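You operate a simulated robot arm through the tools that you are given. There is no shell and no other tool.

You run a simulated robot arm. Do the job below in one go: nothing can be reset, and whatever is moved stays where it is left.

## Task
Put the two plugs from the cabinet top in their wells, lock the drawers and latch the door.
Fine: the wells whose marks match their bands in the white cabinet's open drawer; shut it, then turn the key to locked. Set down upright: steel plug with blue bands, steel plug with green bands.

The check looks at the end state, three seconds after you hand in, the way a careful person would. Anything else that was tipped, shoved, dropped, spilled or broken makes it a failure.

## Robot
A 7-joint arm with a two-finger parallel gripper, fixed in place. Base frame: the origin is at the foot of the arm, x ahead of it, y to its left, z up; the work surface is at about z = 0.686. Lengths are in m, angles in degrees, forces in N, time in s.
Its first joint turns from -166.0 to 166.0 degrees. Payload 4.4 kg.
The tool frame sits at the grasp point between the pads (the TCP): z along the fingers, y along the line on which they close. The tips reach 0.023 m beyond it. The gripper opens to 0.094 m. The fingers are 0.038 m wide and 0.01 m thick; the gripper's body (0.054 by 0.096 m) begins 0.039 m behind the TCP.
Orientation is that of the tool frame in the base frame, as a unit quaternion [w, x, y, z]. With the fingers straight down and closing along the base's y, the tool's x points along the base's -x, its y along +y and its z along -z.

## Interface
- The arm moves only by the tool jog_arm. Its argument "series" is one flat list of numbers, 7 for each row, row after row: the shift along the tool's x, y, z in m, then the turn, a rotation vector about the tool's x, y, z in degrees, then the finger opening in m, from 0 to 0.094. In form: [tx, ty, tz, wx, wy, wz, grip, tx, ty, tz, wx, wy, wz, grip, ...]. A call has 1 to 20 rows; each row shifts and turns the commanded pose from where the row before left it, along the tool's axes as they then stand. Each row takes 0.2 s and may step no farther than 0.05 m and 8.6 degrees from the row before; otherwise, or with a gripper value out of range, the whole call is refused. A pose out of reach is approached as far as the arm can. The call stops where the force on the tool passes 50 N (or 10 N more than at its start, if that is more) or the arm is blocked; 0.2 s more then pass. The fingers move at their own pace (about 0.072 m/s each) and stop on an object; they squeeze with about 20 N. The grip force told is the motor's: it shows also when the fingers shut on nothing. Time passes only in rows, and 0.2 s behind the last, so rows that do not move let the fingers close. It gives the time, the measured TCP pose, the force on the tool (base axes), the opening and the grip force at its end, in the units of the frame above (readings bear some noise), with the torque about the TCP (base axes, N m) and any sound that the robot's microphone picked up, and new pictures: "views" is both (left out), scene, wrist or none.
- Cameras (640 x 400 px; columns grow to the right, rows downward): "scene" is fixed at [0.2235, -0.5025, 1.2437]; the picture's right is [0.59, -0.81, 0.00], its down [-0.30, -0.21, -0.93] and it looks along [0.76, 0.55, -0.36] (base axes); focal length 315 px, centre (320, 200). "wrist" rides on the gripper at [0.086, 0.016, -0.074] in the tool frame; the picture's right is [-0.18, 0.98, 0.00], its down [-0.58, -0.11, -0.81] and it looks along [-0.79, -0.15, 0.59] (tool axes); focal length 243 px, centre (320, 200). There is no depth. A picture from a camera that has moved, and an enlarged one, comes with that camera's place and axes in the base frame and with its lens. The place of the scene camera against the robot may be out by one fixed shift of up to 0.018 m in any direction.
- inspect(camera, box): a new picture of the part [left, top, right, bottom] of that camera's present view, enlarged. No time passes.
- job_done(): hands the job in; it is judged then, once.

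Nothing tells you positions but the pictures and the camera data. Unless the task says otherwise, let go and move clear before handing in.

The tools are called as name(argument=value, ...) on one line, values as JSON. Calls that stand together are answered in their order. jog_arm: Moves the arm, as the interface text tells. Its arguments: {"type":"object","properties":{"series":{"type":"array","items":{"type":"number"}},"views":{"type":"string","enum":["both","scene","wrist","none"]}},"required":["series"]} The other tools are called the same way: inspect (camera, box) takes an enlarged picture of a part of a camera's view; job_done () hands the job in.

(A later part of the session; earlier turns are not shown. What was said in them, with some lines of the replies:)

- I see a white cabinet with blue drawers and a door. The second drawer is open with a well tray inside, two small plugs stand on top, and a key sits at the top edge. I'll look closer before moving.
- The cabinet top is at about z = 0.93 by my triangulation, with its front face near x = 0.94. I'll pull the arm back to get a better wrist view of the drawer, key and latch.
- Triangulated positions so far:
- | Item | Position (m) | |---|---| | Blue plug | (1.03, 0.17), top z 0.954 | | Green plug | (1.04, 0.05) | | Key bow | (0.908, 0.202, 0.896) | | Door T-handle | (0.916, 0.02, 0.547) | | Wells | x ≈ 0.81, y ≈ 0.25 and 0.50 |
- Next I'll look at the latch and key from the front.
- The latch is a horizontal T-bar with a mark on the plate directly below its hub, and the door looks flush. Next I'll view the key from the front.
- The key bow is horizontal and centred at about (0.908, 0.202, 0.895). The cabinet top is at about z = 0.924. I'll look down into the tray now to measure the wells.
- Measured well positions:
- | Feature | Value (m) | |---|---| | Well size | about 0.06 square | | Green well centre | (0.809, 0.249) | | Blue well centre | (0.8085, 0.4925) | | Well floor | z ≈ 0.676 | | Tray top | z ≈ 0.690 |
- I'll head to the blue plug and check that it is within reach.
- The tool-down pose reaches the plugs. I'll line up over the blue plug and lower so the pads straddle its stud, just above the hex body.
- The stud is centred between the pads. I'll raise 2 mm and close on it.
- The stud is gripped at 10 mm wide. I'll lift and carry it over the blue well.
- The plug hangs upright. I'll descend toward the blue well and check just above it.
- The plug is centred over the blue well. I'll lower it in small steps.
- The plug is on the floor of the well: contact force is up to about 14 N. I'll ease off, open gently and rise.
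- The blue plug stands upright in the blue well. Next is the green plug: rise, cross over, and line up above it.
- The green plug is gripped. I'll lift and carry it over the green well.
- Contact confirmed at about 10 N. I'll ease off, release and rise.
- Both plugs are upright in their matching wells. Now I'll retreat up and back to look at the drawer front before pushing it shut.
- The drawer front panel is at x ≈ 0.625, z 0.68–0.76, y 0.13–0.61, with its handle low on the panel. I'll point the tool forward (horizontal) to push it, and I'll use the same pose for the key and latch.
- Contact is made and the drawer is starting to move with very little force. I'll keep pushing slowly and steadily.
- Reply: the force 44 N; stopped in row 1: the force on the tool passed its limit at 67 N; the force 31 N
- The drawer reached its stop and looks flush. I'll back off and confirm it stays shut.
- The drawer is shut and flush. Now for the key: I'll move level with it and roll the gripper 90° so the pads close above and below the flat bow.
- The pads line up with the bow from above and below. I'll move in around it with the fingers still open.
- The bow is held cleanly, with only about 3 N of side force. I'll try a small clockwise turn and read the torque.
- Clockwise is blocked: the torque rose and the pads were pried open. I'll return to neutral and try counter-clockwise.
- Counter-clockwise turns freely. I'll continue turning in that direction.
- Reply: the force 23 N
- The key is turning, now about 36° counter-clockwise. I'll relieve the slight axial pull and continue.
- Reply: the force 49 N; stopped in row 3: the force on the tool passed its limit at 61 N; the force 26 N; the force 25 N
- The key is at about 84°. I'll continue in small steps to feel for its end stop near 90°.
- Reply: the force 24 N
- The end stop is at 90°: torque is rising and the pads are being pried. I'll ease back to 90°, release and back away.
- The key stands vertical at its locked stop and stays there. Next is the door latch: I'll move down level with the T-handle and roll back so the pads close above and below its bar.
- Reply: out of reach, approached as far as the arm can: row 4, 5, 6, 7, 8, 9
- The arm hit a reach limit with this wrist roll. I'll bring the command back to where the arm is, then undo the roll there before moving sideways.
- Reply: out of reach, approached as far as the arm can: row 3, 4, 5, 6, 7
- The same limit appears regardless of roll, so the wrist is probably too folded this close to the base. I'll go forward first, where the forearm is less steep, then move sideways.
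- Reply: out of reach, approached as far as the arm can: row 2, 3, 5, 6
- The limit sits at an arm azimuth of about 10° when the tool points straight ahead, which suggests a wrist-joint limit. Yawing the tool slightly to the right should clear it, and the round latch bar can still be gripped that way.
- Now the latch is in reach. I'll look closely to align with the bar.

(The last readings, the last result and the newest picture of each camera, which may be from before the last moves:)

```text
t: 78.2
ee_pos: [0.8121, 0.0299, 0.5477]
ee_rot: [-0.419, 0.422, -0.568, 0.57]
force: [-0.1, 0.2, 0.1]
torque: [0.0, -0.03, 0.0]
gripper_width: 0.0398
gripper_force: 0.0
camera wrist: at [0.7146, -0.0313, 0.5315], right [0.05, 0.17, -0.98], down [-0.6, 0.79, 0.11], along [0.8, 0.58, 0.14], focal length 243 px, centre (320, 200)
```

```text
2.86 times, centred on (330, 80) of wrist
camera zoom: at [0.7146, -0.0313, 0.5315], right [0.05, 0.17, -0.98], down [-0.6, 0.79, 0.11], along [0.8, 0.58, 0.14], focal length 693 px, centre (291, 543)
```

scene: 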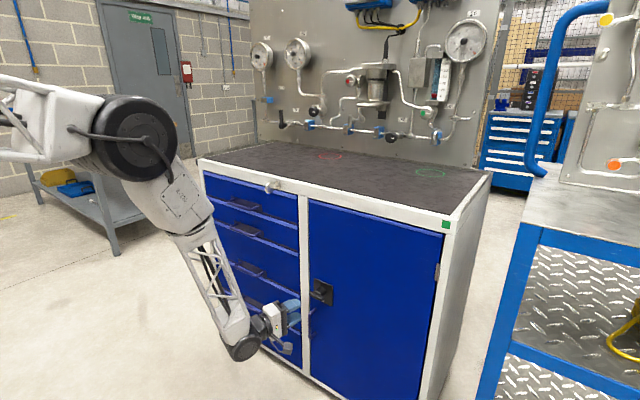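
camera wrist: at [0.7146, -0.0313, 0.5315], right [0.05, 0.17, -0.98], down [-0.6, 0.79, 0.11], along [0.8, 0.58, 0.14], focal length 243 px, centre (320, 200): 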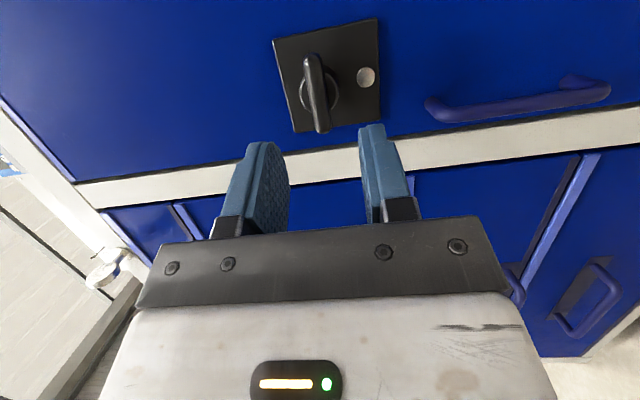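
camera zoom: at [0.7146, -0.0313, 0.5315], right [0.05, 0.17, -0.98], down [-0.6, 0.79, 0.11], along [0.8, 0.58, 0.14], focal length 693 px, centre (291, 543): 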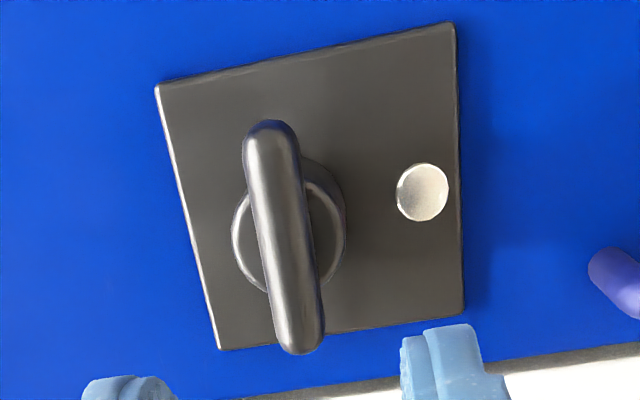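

jog_arm(series=[-0.0087, -0.002, 0.0235, 0, 0, 0, 0.04, -0.0087, -0.002, 0.0235, 0, 0, 0, 0.04])

inspect(camera="wrist", box=[240, 60, 400, 200])

inspect(camera="scene", box=[270, 250, 370, 320])

```text
t: 78.8
ee_pos: [0.8621, 0.0321, 0.5505]
ee_rot: [-0.419, 0.422, -0.568, 0.569]
force: [0.0, 0.1, 0.4]
torque: [0.0, -0.03, 0.0]
gripper_width: 0.0401
gripper_force: 0.1
camera wrist: at [0.7647, -0.0282, 0.5352], right [0.05, 0.17, -0.98], down [-0.6, 0.79, 0.11], along [0.8, 0.58, 0.14], focal length 243 px, centre (320, 200)
```

scene: 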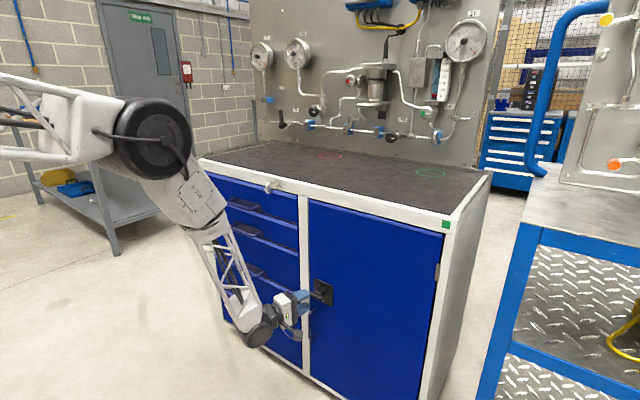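
wrist: 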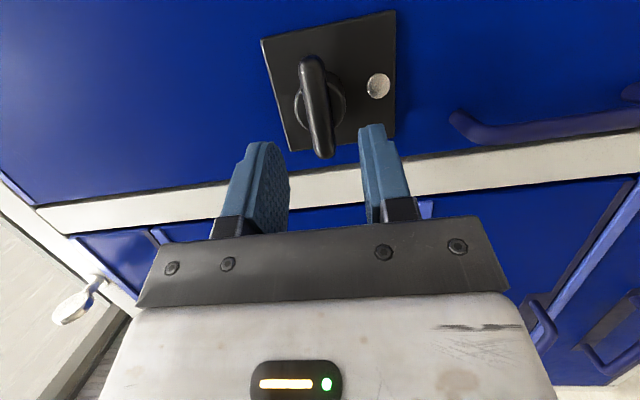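

```text
2.86 times, centred on (320, 130) of wrist
camera zoom: at [0.7647, -0.0282, 0.5352], right [0.05, 0.17, -0.98], down [-0.6, 0.79, 0.11], along [0.8, 0.58, 0.14], focal length 693 px, centre (320, 400)
```

zoom: 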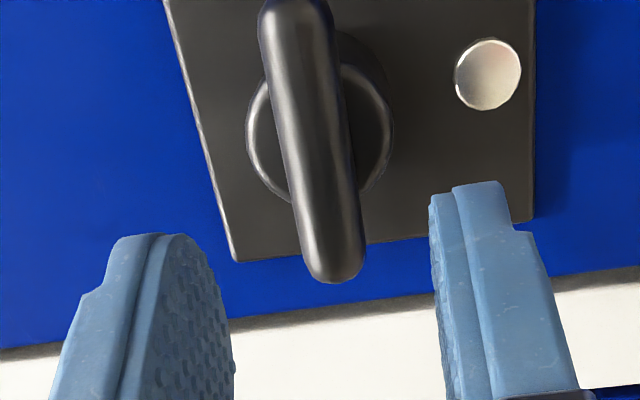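

```text
5.71 times, centred on (320, 285) of scene
camera zoom: at [0.2235, -0.5025, 1.2437], right [0.59, -0.81, 0.0], down [-0.3, -0.21, -0.93], along [0.76, 0.55, -0.36], focal length 1799 px, centre (320, -286)
```

zoom: 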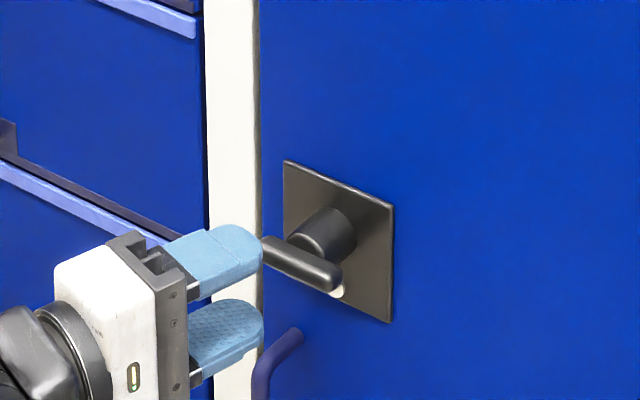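

jog_arm(series=[0, 0, 0.02, 0, 0, 0, 0.04, 0, 0, 0.019, 0, 0, 0, 0.04])

inspect(camera="wrist", box=[240, 90, 400, 230])

inspect(camera="scene", box=[270, 250, 370, 320])

```text
t: 79.4
ee_pos: [0.8989, 0.0203, 0.5523]
ee_rot: [0.419, -0.422, 0.569, -0.568]
force: [0.0, 0.5, -0.1]
torque: [0.0, 0.06, 0.01]
gripper_width: 0.04
gripper_force: 0.1
camera wrist: at [0.802, -0.0392, 0.5352], right [0.05, 0.17, -0.98], down [-0.6, 0.79, 0.11], along [0.8, 0.58, 0.14], focal length 243 px, centre (320, 200)
```

scene: 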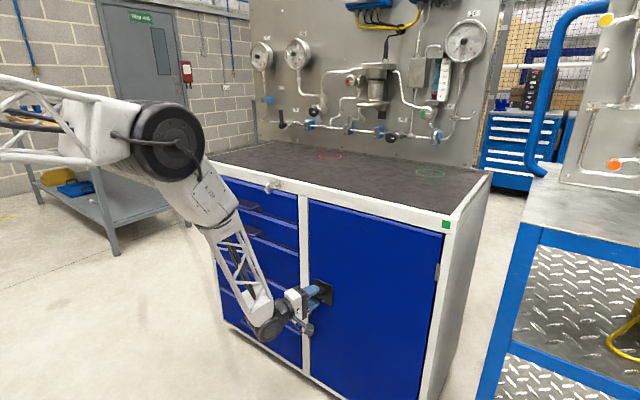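
wrist: 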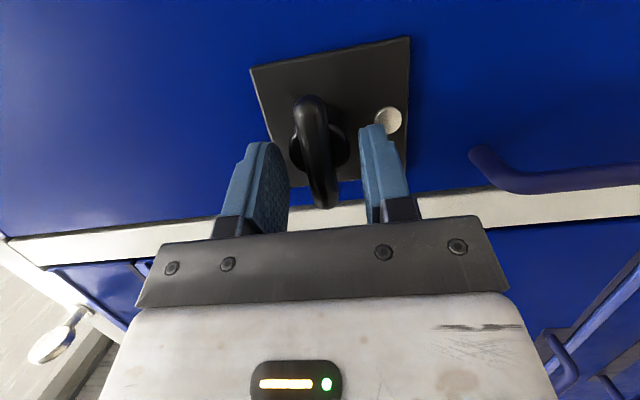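

```text
2.86 times, centred on (320, 160) of wrist
camera zoom: at [0.802, -0.0392, 0.5352], right [0.05, 0.17, -0.98], down [-0.6, 0.79, 0.11], along [0.8, 0.58, 0.14], focal length 693 px, centre (320, 314)
```

zoom: 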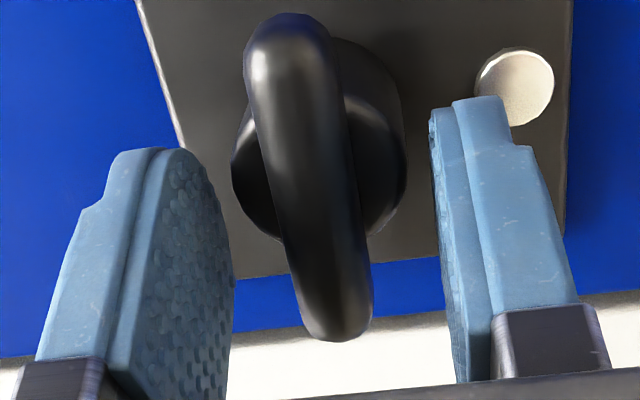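

```text
5.71 times, centred on (320, 285) of scene
camera zoom: at [0.2235, -0.5025, 1.2437], right [0.59, -0.81, 0.0], down [-0.3, -0.21, -0.93], along [0.76, 0.55, -0.36], focal length 1799 px, centre (320, -286)
```

zoom: 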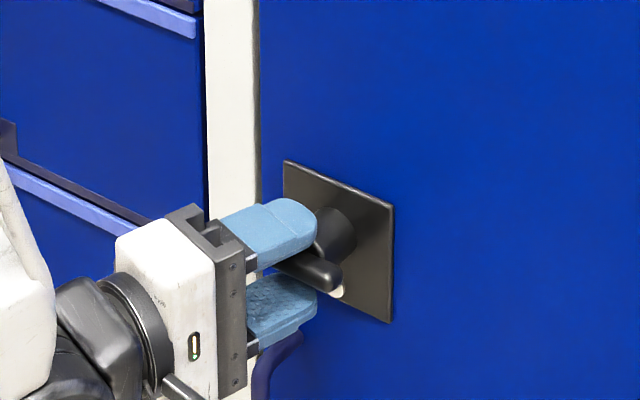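

The bar sits between the pads. I'll back off slightly so the tips don't foul the hub, then close on the bar.

jog_arm(series=[0, 0.0004, -0.004, 0, 0, 0, 0.04, 0, 0, 0, 0, 0, 0, 0.025, 0, 0, 0, 0, 0, 0, 0.012, 0, 0, 0, 0, 0, 0, 0.0, 0, 0, 0, 0, 0, 0, 0.0])

inspect(camera="wrist", box=[240, 90, 400, 230])

inspect(camera="scene", box=[270, 250, 370, 320])

```text
t: 80.6
ee_pos: [0.8951, 0.0226, 0.5508]
ee_rot: [-0.419, 0.422, -0.568, 0.569]
force: [1.5, -2.3, 0.9]
torque: [0.01, -0.03, 0.19]
gripper_width: 0.0306
gripper_force: 45.1
camera wrist: at [0.7982, -0.0383, 0.5349], right [0.05, 0.17, -0.98], down [-0.6, 0.79, 0.11], along [0.8, 0.58, 0.15], focal length 243 px, centre (320, 200)
```

scene: 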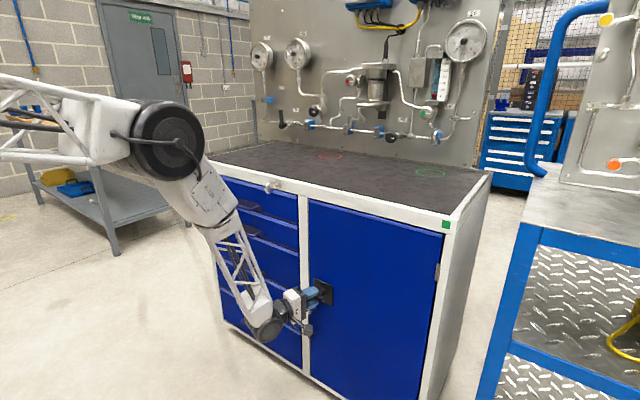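
wrist: 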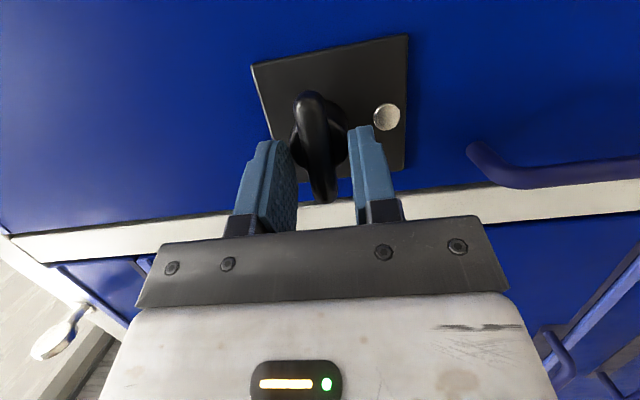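

```text
2.86 times, centred on (320, 160) of wrist
camera zoom: at [0.7982, -0.0383, 0.5349], right [0.05, 0.17, -0.98], down [-0.6, 0.79, 0.11], along [0.8, 0.58, 0.15], focal length 693 px, centre (320, 314)
```

zoom: 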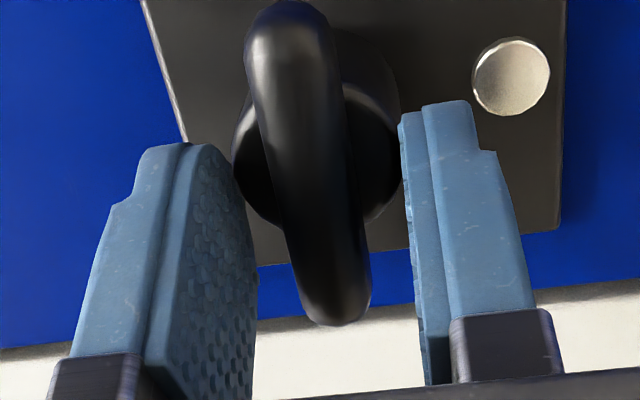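

```text
5.71 times, centred on (320, 285) of scene
camera zoom: at [0.2235, -0.5025, 1.2437], right [0.59, -0.81, 0.0], down [-0.3, -0.21, -0.93], along [0.76, 0.55, -0.36], focal length 1799 px, centre (320, -286)
```

zoom: 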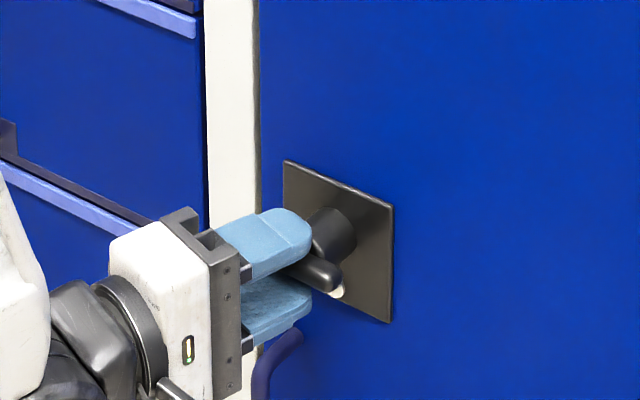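

The opening reads 30 mm, so the pads caught the wider hub. I'll open, retract a bit further and re-close on the bar only.

jog_arm(series=[0, 0, 0, 0, 0, 0, 0.04, 0, 0, 0, 0, 0, 0, 0.04, 0, 0, -0.008, 0, 0, 0, 0.04, 0, 0, 0, 0, 0, 0, 0.025, 0, 0, 0, 0, 0, 0, 0.012, 0, 0, 0, 0, 0, 0, 0.0, 0, 0, 0, 0, 0, 0, 0.0])

inspect(camera="wrist", box=[240, 90, 400, 230])

inspect(camera="scene", box=[270, 250, 370, 320])

```text
t: 82.2
ee_pos: [0.8877, 0.0238, 0.5517]
ee_rot: [-0.42, 0.421, -0.569, 0.569]
force: [-1.8, 0.9, 0.5]
torque: [1.07, -0.3, -0.65]
gripper_width: 0.0134
gripper_force: 44.6
camera wrist: at [0.7904, -0.036, 0.535], right [0.05, 0.17, -0.98], down [-0.6, 0.79, 0.11], along [0.8, 0.58, 0.15], focal length 243 px, centre (320, 200)
```

scene: 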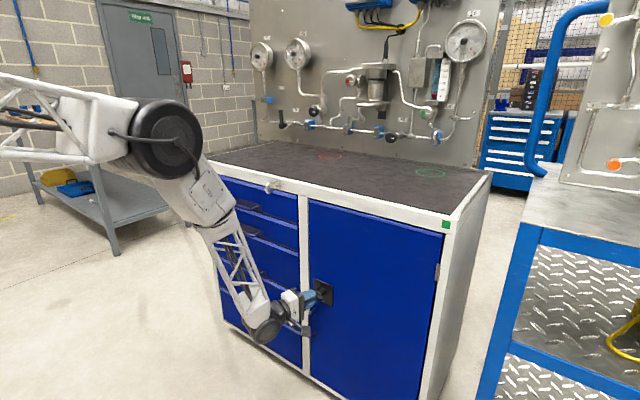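
wrist: 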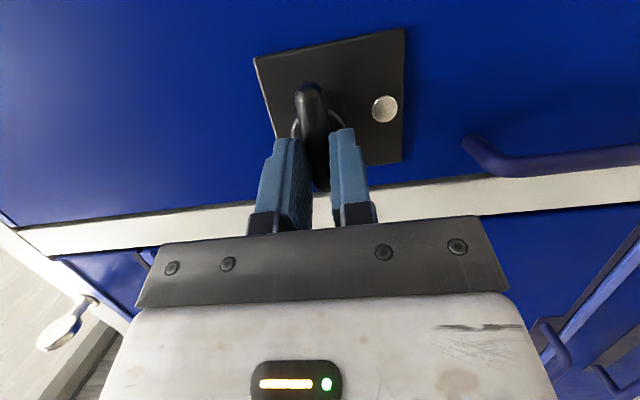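

```text
2.86 times, centred on (320, 160) of wrist
camera zoom: at [0.7904, -0.036, 0.535], right [0.05, 0.17, -0.98], down [-0.6, 0.79, 0.11], along [0.8, 0.58, 0.15], focal length 693 px, centre (320, 314)
```

zoom: 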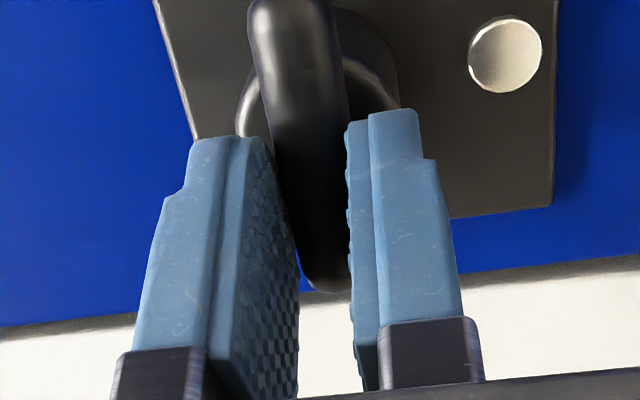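

```text
5.71 times, centred on (320, 285) of scene
camera zoom: at [0.2235, -0.5025, 1.2437], right [0.59, -0.81, 0.0], down [-0.3, -0.21, -0.93], along [0.76, 0.55, -0.36], focal length 1799 px, centre (320, -286)
```

zoom: 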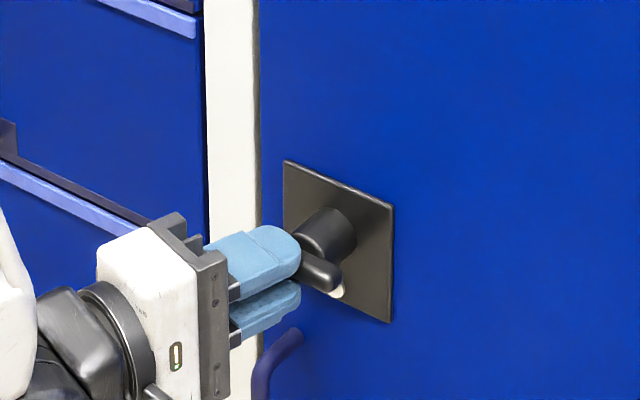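

The opening is 13.4 mm, so the pads are on the bar. I'll test the turning direction in small steps.

jog_arm(series=[0, 0, 0, 0, 0, 3, 0.0], views="none")

jog_arm(series=[0, 0, 0, 0, 0, 3, 0.0], views="none")

```text
t: 82.6
ee_pos: [0.8883, 0.0248, 0.5508]
ee_rot: [0.434, -0.406, 0.58, -0.557]
force: [-7.1, -3.9, 7.0]
torque: [-0.21, 0.4, -0.14]
gripper_width: 0.0139
gripper_force: 44.7
```

```text
t: 83.0
ee_pos: [0.8885, 0.0237, 0.5523]
ee_rot: [0.449, -0.39, 0.59, -0.546]
force: [-20.8, -9.1, 21.1]
torque: [-0.3, 0.26, -0.69]
gripper_width: 0.0139
gripper_force: 44.7
```

jog_arm(series=[0, 0, 0, 0, 0, -3, 0.0, 0, 0, 0, 0, 0, -3, 0.0], views="none")

jog_arm(series=[0, 0, 0, 0, 0, -3, 0.0], views="none")

jog_arm(series=[0, 0, 0, 0, 0, -3, 0.0], views="none")

inspect(camera="scene", box=[270, 250, 370, 320])

```text
t: 83.6
ee_pos: [0.8885, 0.0238, 0.5509]
ee_rot: [-0.419, 0.422, -0.568, 0.569]
force: [-8.0, -14.8, 10.1]
torque: [0.93, -0.51, -0.01]
gripper_width: 0.0137
gripper_force: 44.7
```

```text
t: 84.0
ee_pos: [0.8882, 0.0258, 0.5503]
ee_rot: [-0.404, 0.437, -0.557, 0.58]
force: [-1.5, -11.5, 1.3]
torque: [1.84, -0.43, -0.65]
gripper_width: 0.0156
gripper_force: 44.8
```

```text
t: 84.4
ee_pos: [0.8883, 0.0245, 0.5519]
ee_rot: [-0.389, 0.451, -0.545, 0.59]
force: [3.6, -7.6, -1.0]
torque: [1.99, -0.38, 0.41]
gripper_width: 0.018
gripper_force: 44.7
```

```text
5.71 times, centred on (320, 285) of scene
camera zoom: at [0.2235, -0.5025, 1.2437], right [0.59, -0.81, 0.0], down [-0.3, -0.21, -0.93], along [0.76, 0.55, -0.36], focal length 1799 px, centre (320, -286)
```

zoom: 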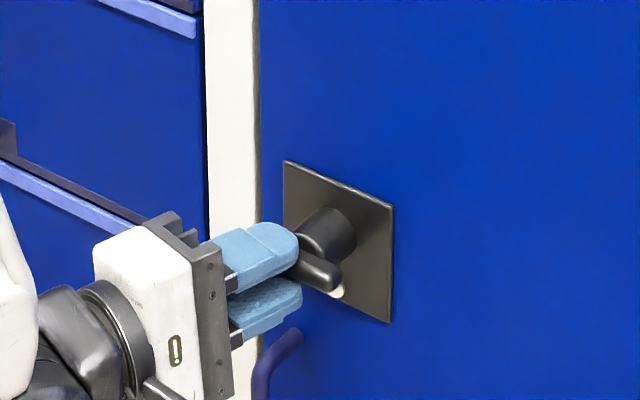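

Counter-clockwise is blocked and clockwise moves freely, so I'll turn clockwise in modest steps and watch the forces.

jog_arm(series=[0, 0, 0, 0, 0, 6, 0.0, 0, 0, 0, 0, 0, 6, 0.0, 0, 0, 0, 0, 0, 6, 0.0], views="none")

inspect(camera="scene", box=[270, 250, 370, 320])

inspect(camera="wrist", box=[240, 60, 400, 200])

```text
t: 85.2
ee_pos: [0.8882, 0.0252, 0.5526]
ee_rot: [0.478, -0.359, 0.609, -0.522]
force: [-3.3, 5.2, 16.8]
torque: [-0.29, 0.55, -0.68]
gripper_width: 0.0146
gripper_force: 45.0
```

```text
5.71 times, centred on (320, 285) of scene
camera zoom: at [0.2235, -0.5025, 1.2437], right [0.59, -0.81, 0.0], down [-0.3, -0.21, -0.93], along [0.76, 0.55, -0.36], focal length 1799 px, centre (320, -286)
```

zoom: 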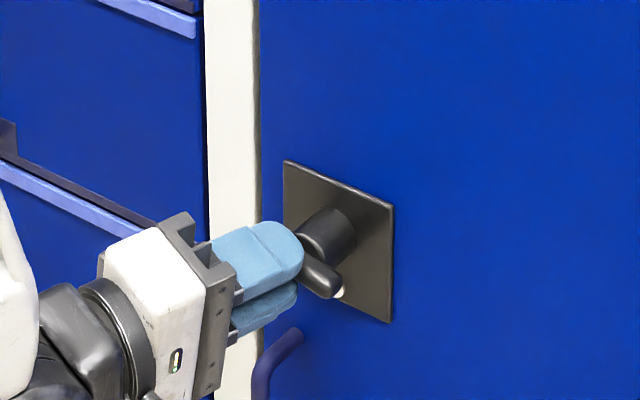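

```text
2.86 times, centred on (320, 130) of wrist
camera zoom: at [0.793, -0.0301, 0.5183], right [0.11, 0.37, -0.92], down [-0.61, 0.76, 0.23], along [0.78, 0.54, 0.31], focal length 693 px, centre (320, 400)
```

zoom: 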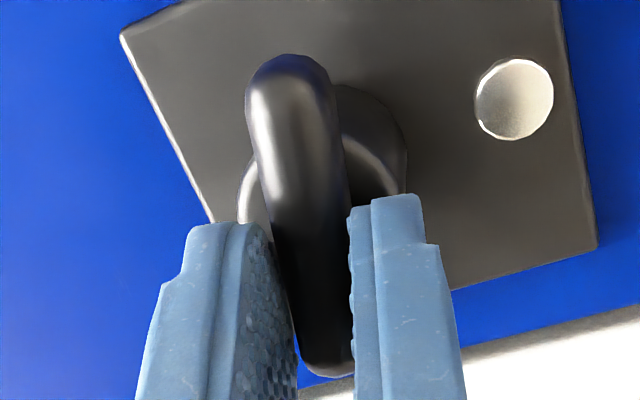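

The bar is following the gripper. I'll continue clockwise.

jog_arm(series=[0, -0.0003, 0, 0, 0, 6, 0.0, 0, 0, 0, 0, 0, 6, 0.0], views="none")

jog_arm(series=[0, 0, 0, 0, 0, 6, 0.0, 0, 0, 0, 0, 0, 6, 0.0], views="none")

```text
t: 85.8
ee_pos: [0.8883, 0.0238, 0.553]
ee_rot: [0.529, -0.293, 0.643, -0.47]
force: [-8.2, 1.4, 38.0]
torque: [-0.47, 0.3, -0.74]
gripper_width: 0.0155
gripper_force: 45.2
```

```text
t: 86.4
ee_pos: [0.8897, 0.0233, 0.5545]
ee_rot: [0.563, -0.244, 0.663, -0.429]
force: [-14.2, -3.7, 15.2]
torque: [-0.22, 0.28, -0.04]
gripper_width: 0.0162
gripper_force: 45.0
stopped in row 2: the force on the tool passed its limit at 51 N (the readings are from after the stop); the commanded pose is now the measured one
```

inspect(camera="scene", box=[270, 250, 370, 320])

inspect(camera="wrist", box=[240, 60, 400, 200])

```text
5.71 times, centred on (320, 285) of scene
camera zoom: at [0.2235, -0.5025, 1.2437], right [0.59, -0.81, 0.0], down [-0.3, -0.21, -0.93], along [0.76, 0.55, -0.36], focal length 1799 px, centre (320, -286)
```

zoom: 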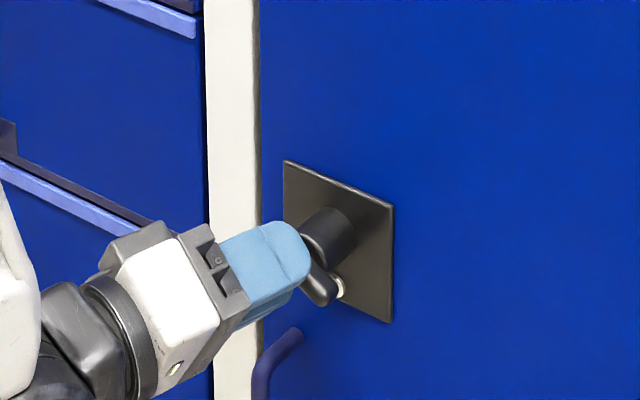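

```text
2.86 times, centred on (320, 130) of wrist
camera zoom: at [0.7985, -0.0152, 0.4935], right [0.2, 0.65, -0.73], down [-0.64, 0.65, 0.4], along [0.74, 0.39, 0.55], focal length 693 px, centre (320, 400)
```

zoom: 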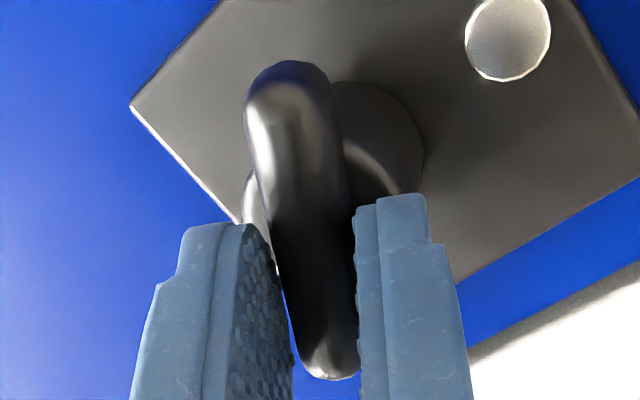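

The grip is about 6 mm off the hub's axis, so I'll follow the arc by adding a small sideways shift with each turn step.

jog_arm(series=[0, -0.0007, 0, 0, 0, 6, 0.0, 0, -0.0007, 0, 0, 0, 6, 0.0], views="none")

jog_arm(series=[0, -0.0007, 0, 0, 0, 6, 0.0], views="none")

```text
t: 87.0
ee_pos: [0.889, 0.0231, 0.5545]
ee_rot: [0.604, -0.173, 0.685, -0.368]
force: [-0.8, -7.7, 8.3]
torque: [-0.13, 1.1, -0.6]
gripper_width: 0.0169
gripper_force: 45.0
```

```text
t: 87.4
ee_pos: [0.8896, 0.0226, 0.5554]
ee_rot: [0.622, -0.137, 0.693, -0.337]
force: [0.5, -10.3, 5.6]
torque: [-0.16, 1.13, -0.53]
gripper_width: 0.0172
gripper_force: 45.3
```

jog_arm(series=[0, -0.0008, 0, 0, 0, 6, 0.0, 0, -0.0008, 0, 0, 0, 6, 0.0], views="none")

jog_arm(series=[0, -0.0008, 0, 0, 0, 6, 0.0, 0, -0.0008, 0, 0, 0, 6, 0.0])

inspect(camera="scene", box=[270, 250, 370, 320])

inspect(camera="wrist", box=[240, 60, 400, 200])

```text
t: 88.0
ee_pos: [0.8886, 0.0206, 0.555]
ee_rot: [0.654, -0.066, 0.704, -0.27]
force: [-0.1, -8.1, 3.2]
torque: [-0.14, 1.11, -0.25]
gripper_width: 0.0173
gripper_force: 45.1
```

```text
t: 88.6
ee_pos: [0.888, 0.0195, 0.5564]
ee_rot: [0.679, 0.01, 0.706, -0.2]
force: [0.8, -2.8, 2.5]
torque: [-0.08, 0.91, 0.16]
gripper_width: 0.0171
gripper_force: 44.9
camera wrist: at [0.8144, 0.0355, 0.4685], right [0.29, 0.95, -0.09], down [-0.76, 0.29, 0.59], along [0.59, -0.11, 0.8], focal length 243 px, centre (320, 200)
```

scene: 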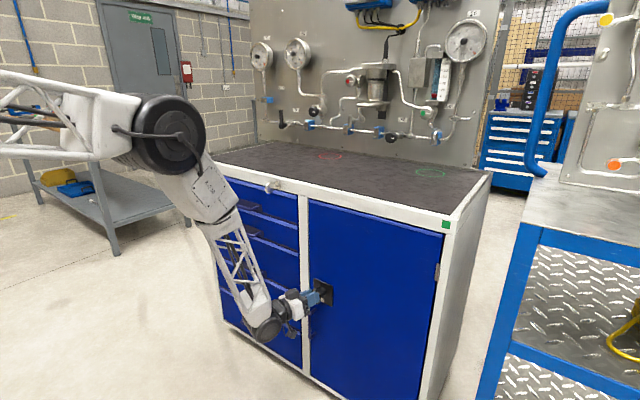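
wrist: 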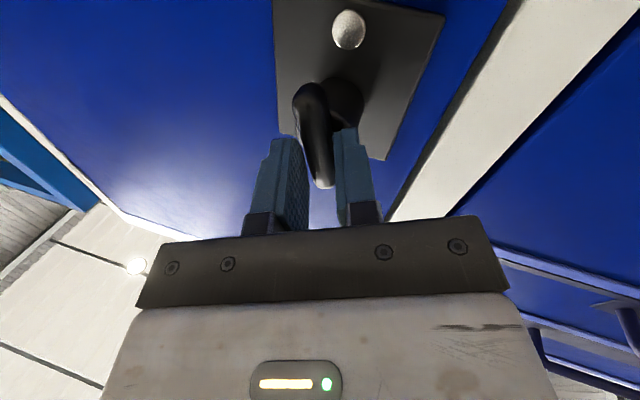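

```text
5.71 times, centred on (320, 285) of scene
camera zoom: at [0.2235, -0.5025, 1.2437], right [0.59, -0.81, 0.0], down [-0.3, -0.21, -0.93], along [0.76, 0.55, -0.36], focal length 1799 px, centre (320, -286)
```

zoom: 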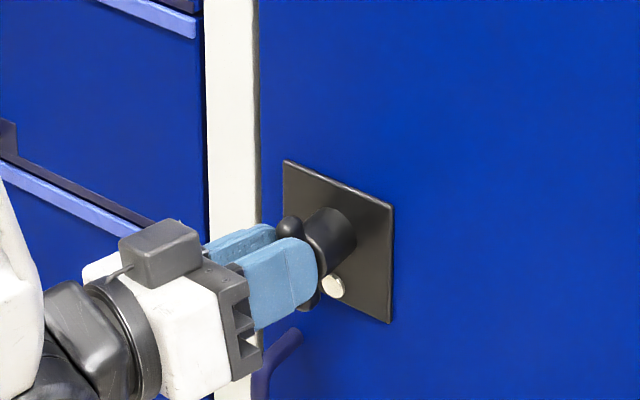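

```text
2.86 times, centred on (320, 130) of wrist
camera zoom: at [0.8144, 0.0355, 0.4685], right [0.29, 0.95, -0.09], down [-0.76, 0.29, 0.59], along [0.59, -0.11, 0.8], focal length 693 px, centre (320, 400)
```

zoom: 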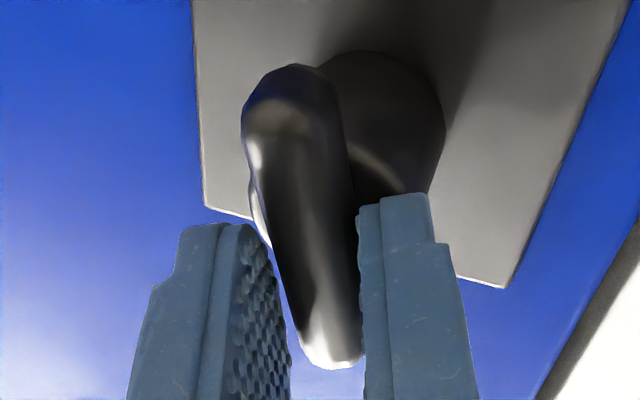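

The bar is nearly vertical, at about 75°. I'll continue toward its stop.

jog_arm(series=[0, -0.0007, 0, 0, 0, 6, 0.0, 0, -0.0007, 0, 0, 0, 5, 0.0], views="none")

jog_arm(series=[0, -0.0005, 0, 0, 0, 4, 0.0], views="none")

inspect(camera="scene", box=[270, 250, 370, 320])

inspect(camera="wrist", box=[240, 20, 400, 200])

```text
t: 89.2
ee_pos: [0.8876, 0.0187, 0.5563]
ee_rot: [0.695, 0.077, 0.703, -0.133]
force: [2.1, -1.7, 0.8]
torque: [-0.05, 0.85, 0.3]
gripper_width: 0.0171
gripper_force: 45.0
```

```text
t: 89.6
ee_pos: [0.8875, 0.0199, 0.5566]
ee_rot: [0.699, 0.101, 0.7, -0.108]
force: [1.2, 3.1, -4.0]
torque: [0.03, 1.23, 0.41]
gripper_width: 0.0166
gripper_force: 44.9
```

```text
5.71 times, centred on (320, 285) of scene
camera zoom: at [0.2235, -0.5025, 1.2437], right [0.59, -0.81, 0.0], down [-0.3, -0.21, -0.93], along [0.76, 0.55, -0.36], focal length 1799 px, centre (320, -286)
```

zoom: 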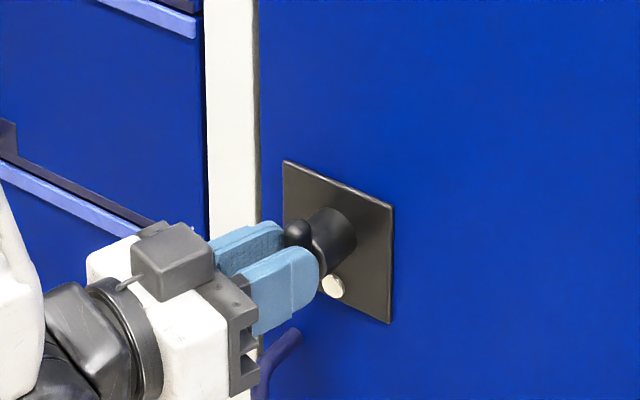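

```text
2.22 times, centred on (320, 110) of wrist
camera zoom: at [0.8204, 0.0557, 0.4696], right [0.29, 0.94, 0.17], down [-0.8, 0.14, 0.58], along [0.52, -0.31, 0.79], focal length 539 px, centre (320, 400)
```

zoom: 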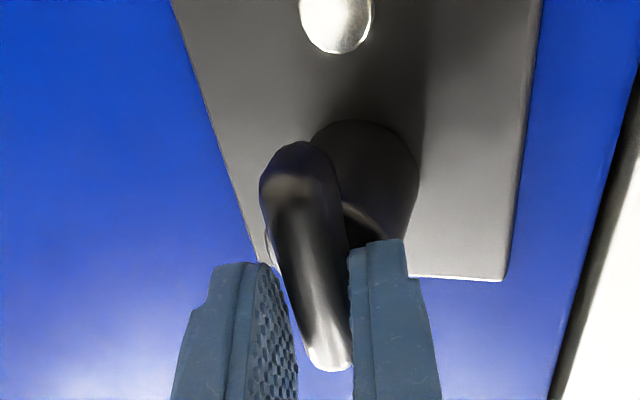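

jog_arm(series=[0, 0, 0, 0, 0, 4, 0.0], views="none")

jog_arm(series=[0, 0, 0, 0, 0, 4, 0.0], views="none")

inspect(camera="scene", box=[270, 250, 370, 320])

```text
t: 89.9
ee_pos: [0.889, 0.0181, 0.5553]
ee_rot: [0.702, 0.111, 0.696, -0.102]
force: [-65.3, 0.5, 48.7]
torque: [-1.46, -0.52, 0.71]
gripper_width: 0.0173
gripper_force: 45.1
stopped in row 1: the force on the tool passed its limit at 156 N (the readings are from after the stop); the commanded pose is now the measured one
```

```text
t: 90.3
ee_pos: [0.8883, 0.0183, 0.5543]
ee_rot: [0.701, 0.111, 0.697, -0.103]
force: [-34.4, -0.6, 25.7]
torque: [-1.61, 0.27, 0.82]
gripper_width: 0.0174
gripper_force: 44.7
out of reach, approached as far as the arm can: row 1
stopped in row 1: the force on the tool passed its limit at 94 N (the readings are from after the stop); the commanded pose is now the measured one
```

```text
5.71 times, centred on (320, 285) of scene
camera zoom: at [0.2235, -0.5025, 1.2437], right [0.59, -0.81, 0.0], down [-0.3, -0.21, -0.93], along [0.76, 0.55, -0.36], focal length 1799 px, centre (320, -286)
```

zoom: 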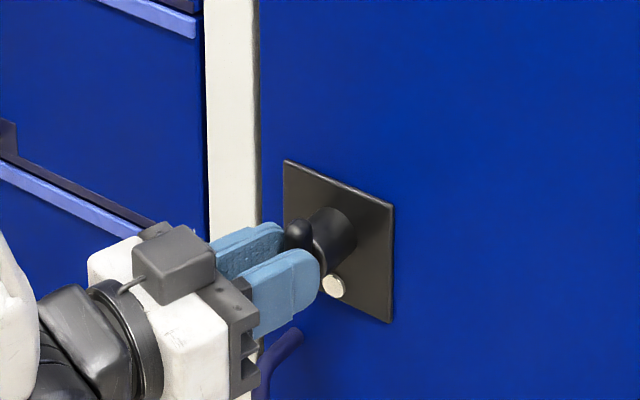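

I hit both a rising torque and the arm's own limit. I'll ease back, release, retreat and look at where the bar ended up.

jog_arm(series=[0, 0, 0, 0, 0, -2, 0.0, 0, 0, 0, 0, 0, 0, 0.02, 0, 0, 0, 0, 0, 0, 0.035, 0, 0, 0, 0, 0, 0, 0.045], views="none")

jog_arm(series=[0, 0, -0.02, 0, 0, 0, 0.045, 0, 0, -0.03, 0, 0, 0, 0.045, 0, 0, -0.03, 0, 0, 0, 0.045])

inspect(camera="scene", box=[280, 250, 360, 310])

inspect(camera="wrist", box=[220, 0, 420, 140])

```text
t: 90.7
ee_pos: [0.8883, 0.0178, 0.5537]
ee_rot: [0.7, 0.101, 0.698, -0.112]
force: [-19.2, -1.7, 11.6]
torque: [-0.02, -0.21, 0.15]
gripper_width: 0.0174
gripper_force: 0.0
stopped in row 2: the force on the tool passed its limit at 54 N (the readings are from after the stop); the commanded pose is now the measured one
```

```text
t: 91.5
ee_pos: [0.8134, 0.0419, 0.5553]
ee_rot: [0.7, 0.1, 0.698, -0.113]
force: [0.4, 0.7, -0.2]
torque: [-0.02, -0.01, 0.0]
gripper_width: 0.0451
gripper_force: 0.0
camera wrist: at [0.745, 0.0793, 0.467], right [0.29, 0.94, 0.17], down [-0.8, 0.15, 0.58], along [0.52, -0.3, 0.8], focal length 243 px, centre (320, 200)
```

scene: 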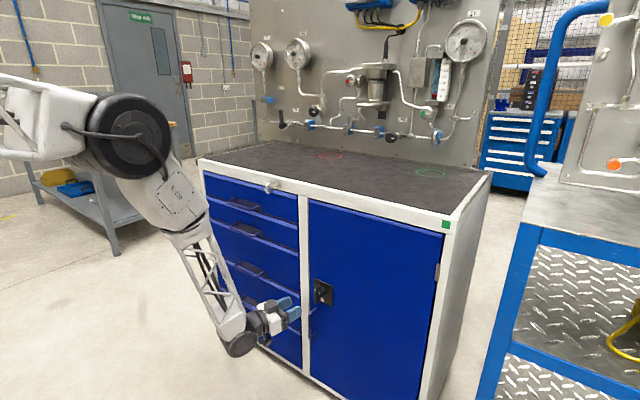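
wrist: 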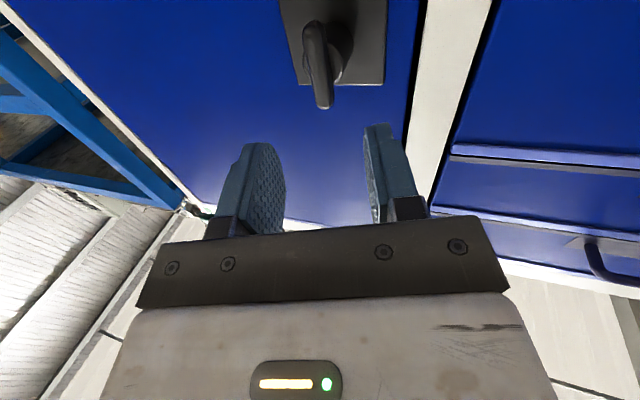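

```text
6.67 times, centred on (320, 280) of scene
camera zoom: at [0.2235, -0.5025, 1.2437], right [0.59, -0.81, 0.0], down [-0.3, -0.21, -0.93], along [0.76, 0.55, -0.36], focal length 2099 px, centre (320, -333)
```

zoom: 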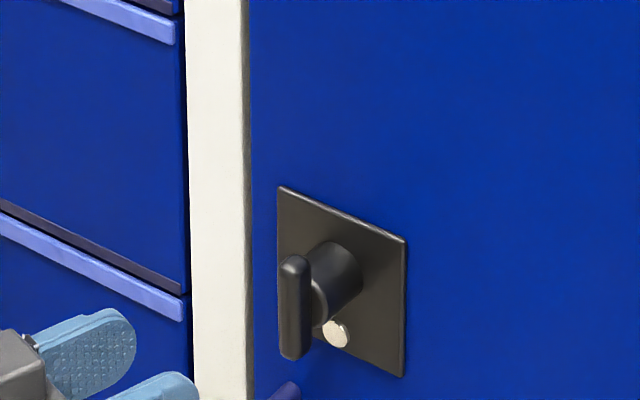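

```text
2.86 times, centred on (320, 70) of wrist
camera zoom: at [0.745, 0.0793, 0.467], right [0.29, 0.94, 0.17], down [-0.8, 0.15, 0.58], along [0.52, -0.3, 0.8], focal length 693 px, centre (320, 571)
```

zoom: 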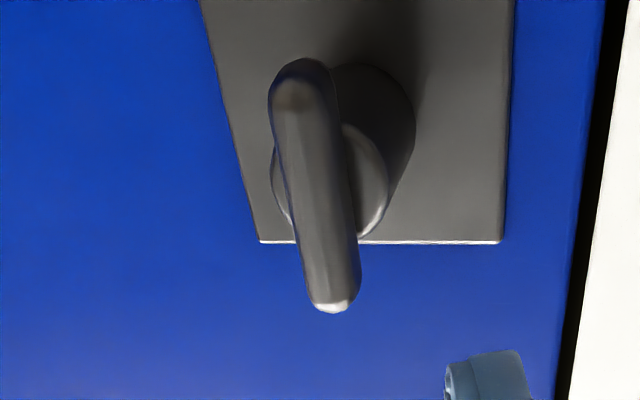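

inspect(camera="scene", box=[306, 276, 338, 306])

inspect(camera="scene", box=[258, 176, 288, 196])

```text
13.33 times, centred on (322, 291) of scene
camera zoom: at [0.2235, -0.5025, 1.2437], right [0.59, -0.81, 0.0], down [-0.3, -0.21, -0.93], along [0.76, 0.55, -0.36], focal length 4198 px, centre (293, -1013)
```

zoom: 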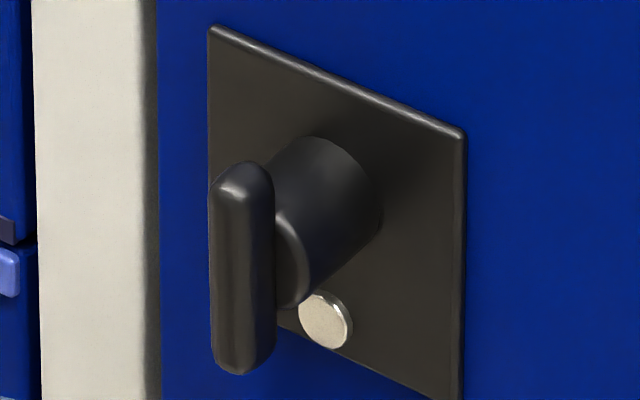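

```text
16.00 times, centred on (273, 186) of scene
camera zoom: at [0.2235, -0.5025, 1.2437], right [0.59, -0.81, 0.0], down [-0.3, -0.21, -0.93], along [0.76, 0.55, -0.36], focal length 5037 px, centre (1072, 424)
```

zoom: 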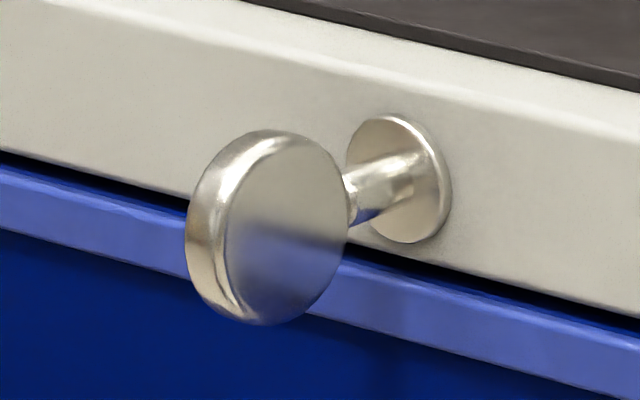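

The bar is exactly vertical and in line with the mark, and the key is vertical. I'll move the arm clear and take a last look.

jog_arm(series=[0, 0, -0.04, 0, 0, 0, 0.045, 0, 0, -0.04, 0, 0, 0, 0.045, 0, 0, -0.04, 0, 0, 0, 0.045])

inspect(camera="scene", box=[190, 140, 350, 260])

inspect(camera="scene", box=[200, 240, 470, 400])

```text
t: 92.3
ee_pos: [0.6988, 0.079, 0.5538]
ee_rot: [0.699, 0.098, 0.698, -0.117]
force: [0.1, -0.2, 0.4]
torque: [-0.02, 0.0, 0.01]
gripper_width: 0.045
gripper_force: 0.1
camera wrist: at [0.6312, 0.1147, 0.4664], right [0.29, 0.94, 0.16], down [-0.8, 0.15, 0.58], along [0.52, -0.3, 0.8], focal length 243 px, centre (320, 200)
```

scene: 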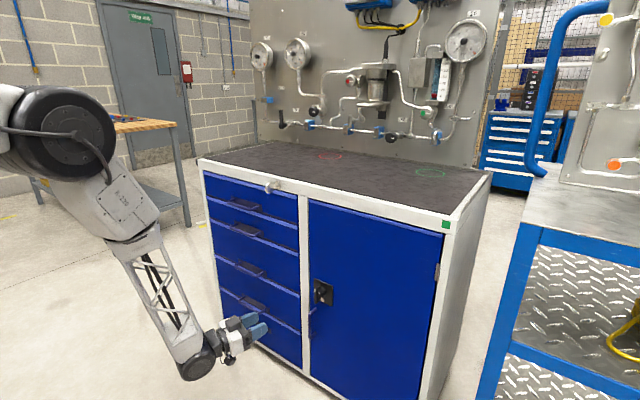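
wrist: 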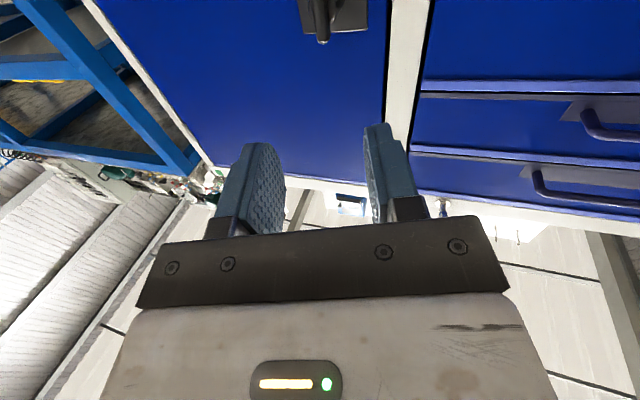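

```text
3.33 times, centred on (270, 200) of scene
camera zoom: at [0.2235, -0.5025, 1.2437], right [0.59, -0.81, 0.0], down [-0.3, -0.21, -0.93], along [0.76, 0.55, -0.36], focal length 1049 px, centre (487, 200)
```

zoom: 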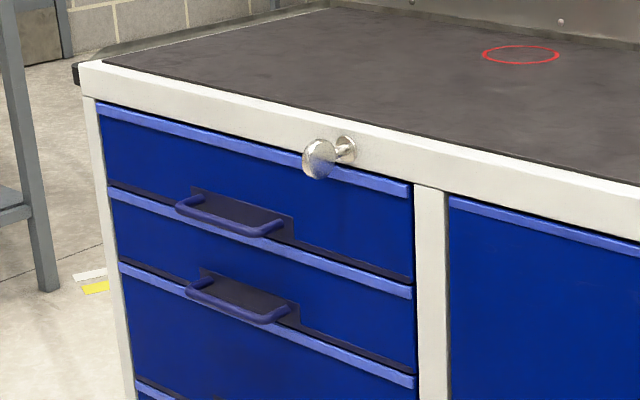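

```text
2.37 times, centred on (335, 320) of scene
camera zoom: at [0.2235, -0.5025, 1.2437], right [0.59, -0.81, 0.0], down [-0.3, -0.21, -0.93], along [0.76, 0.55, -0.36], focal length 746 px, centre (284, -84)
```

zoom: 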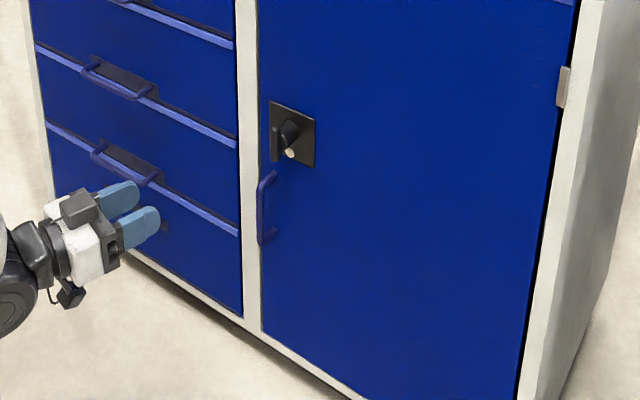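

The drawer is shut flush, the key is turned to its locked stop and the latch bar is vertical on its mark. The arm is clear and nothing else has moved, so I'm handing in.

job_done()

```text
The job is handed in.
```

I've handed the job in. Both plugs are in their matching wells, the drawer is shut and the key is turned to locked. The door is latched.

- **Plugs:** Both were standing upright in the wells matching their bands, and still upright when I last saw them with the drawer partly closed. I couldn't see inside once it shut. I pushed it slowly, but the last push against the stop briefly reached 67 N.
- **Drawer:** It sits flush with the others and stayed shut when I backed off.
- **Key:** It only turned counter-clockwise. I took it 90° to its stop, and it stayed there when I let go. I heard no click, so the stop is my evidence that it's locked.
- **Latch:** It only turned clockwise. The bar now stands vertical, pointing at the mark on its plate. The arm hit its own limit at about the same point, so I judged the end of travel by the rise in torque and the bar's angle.

I saw nothing else tipped or moved, and the arm is clear of the cabinet.
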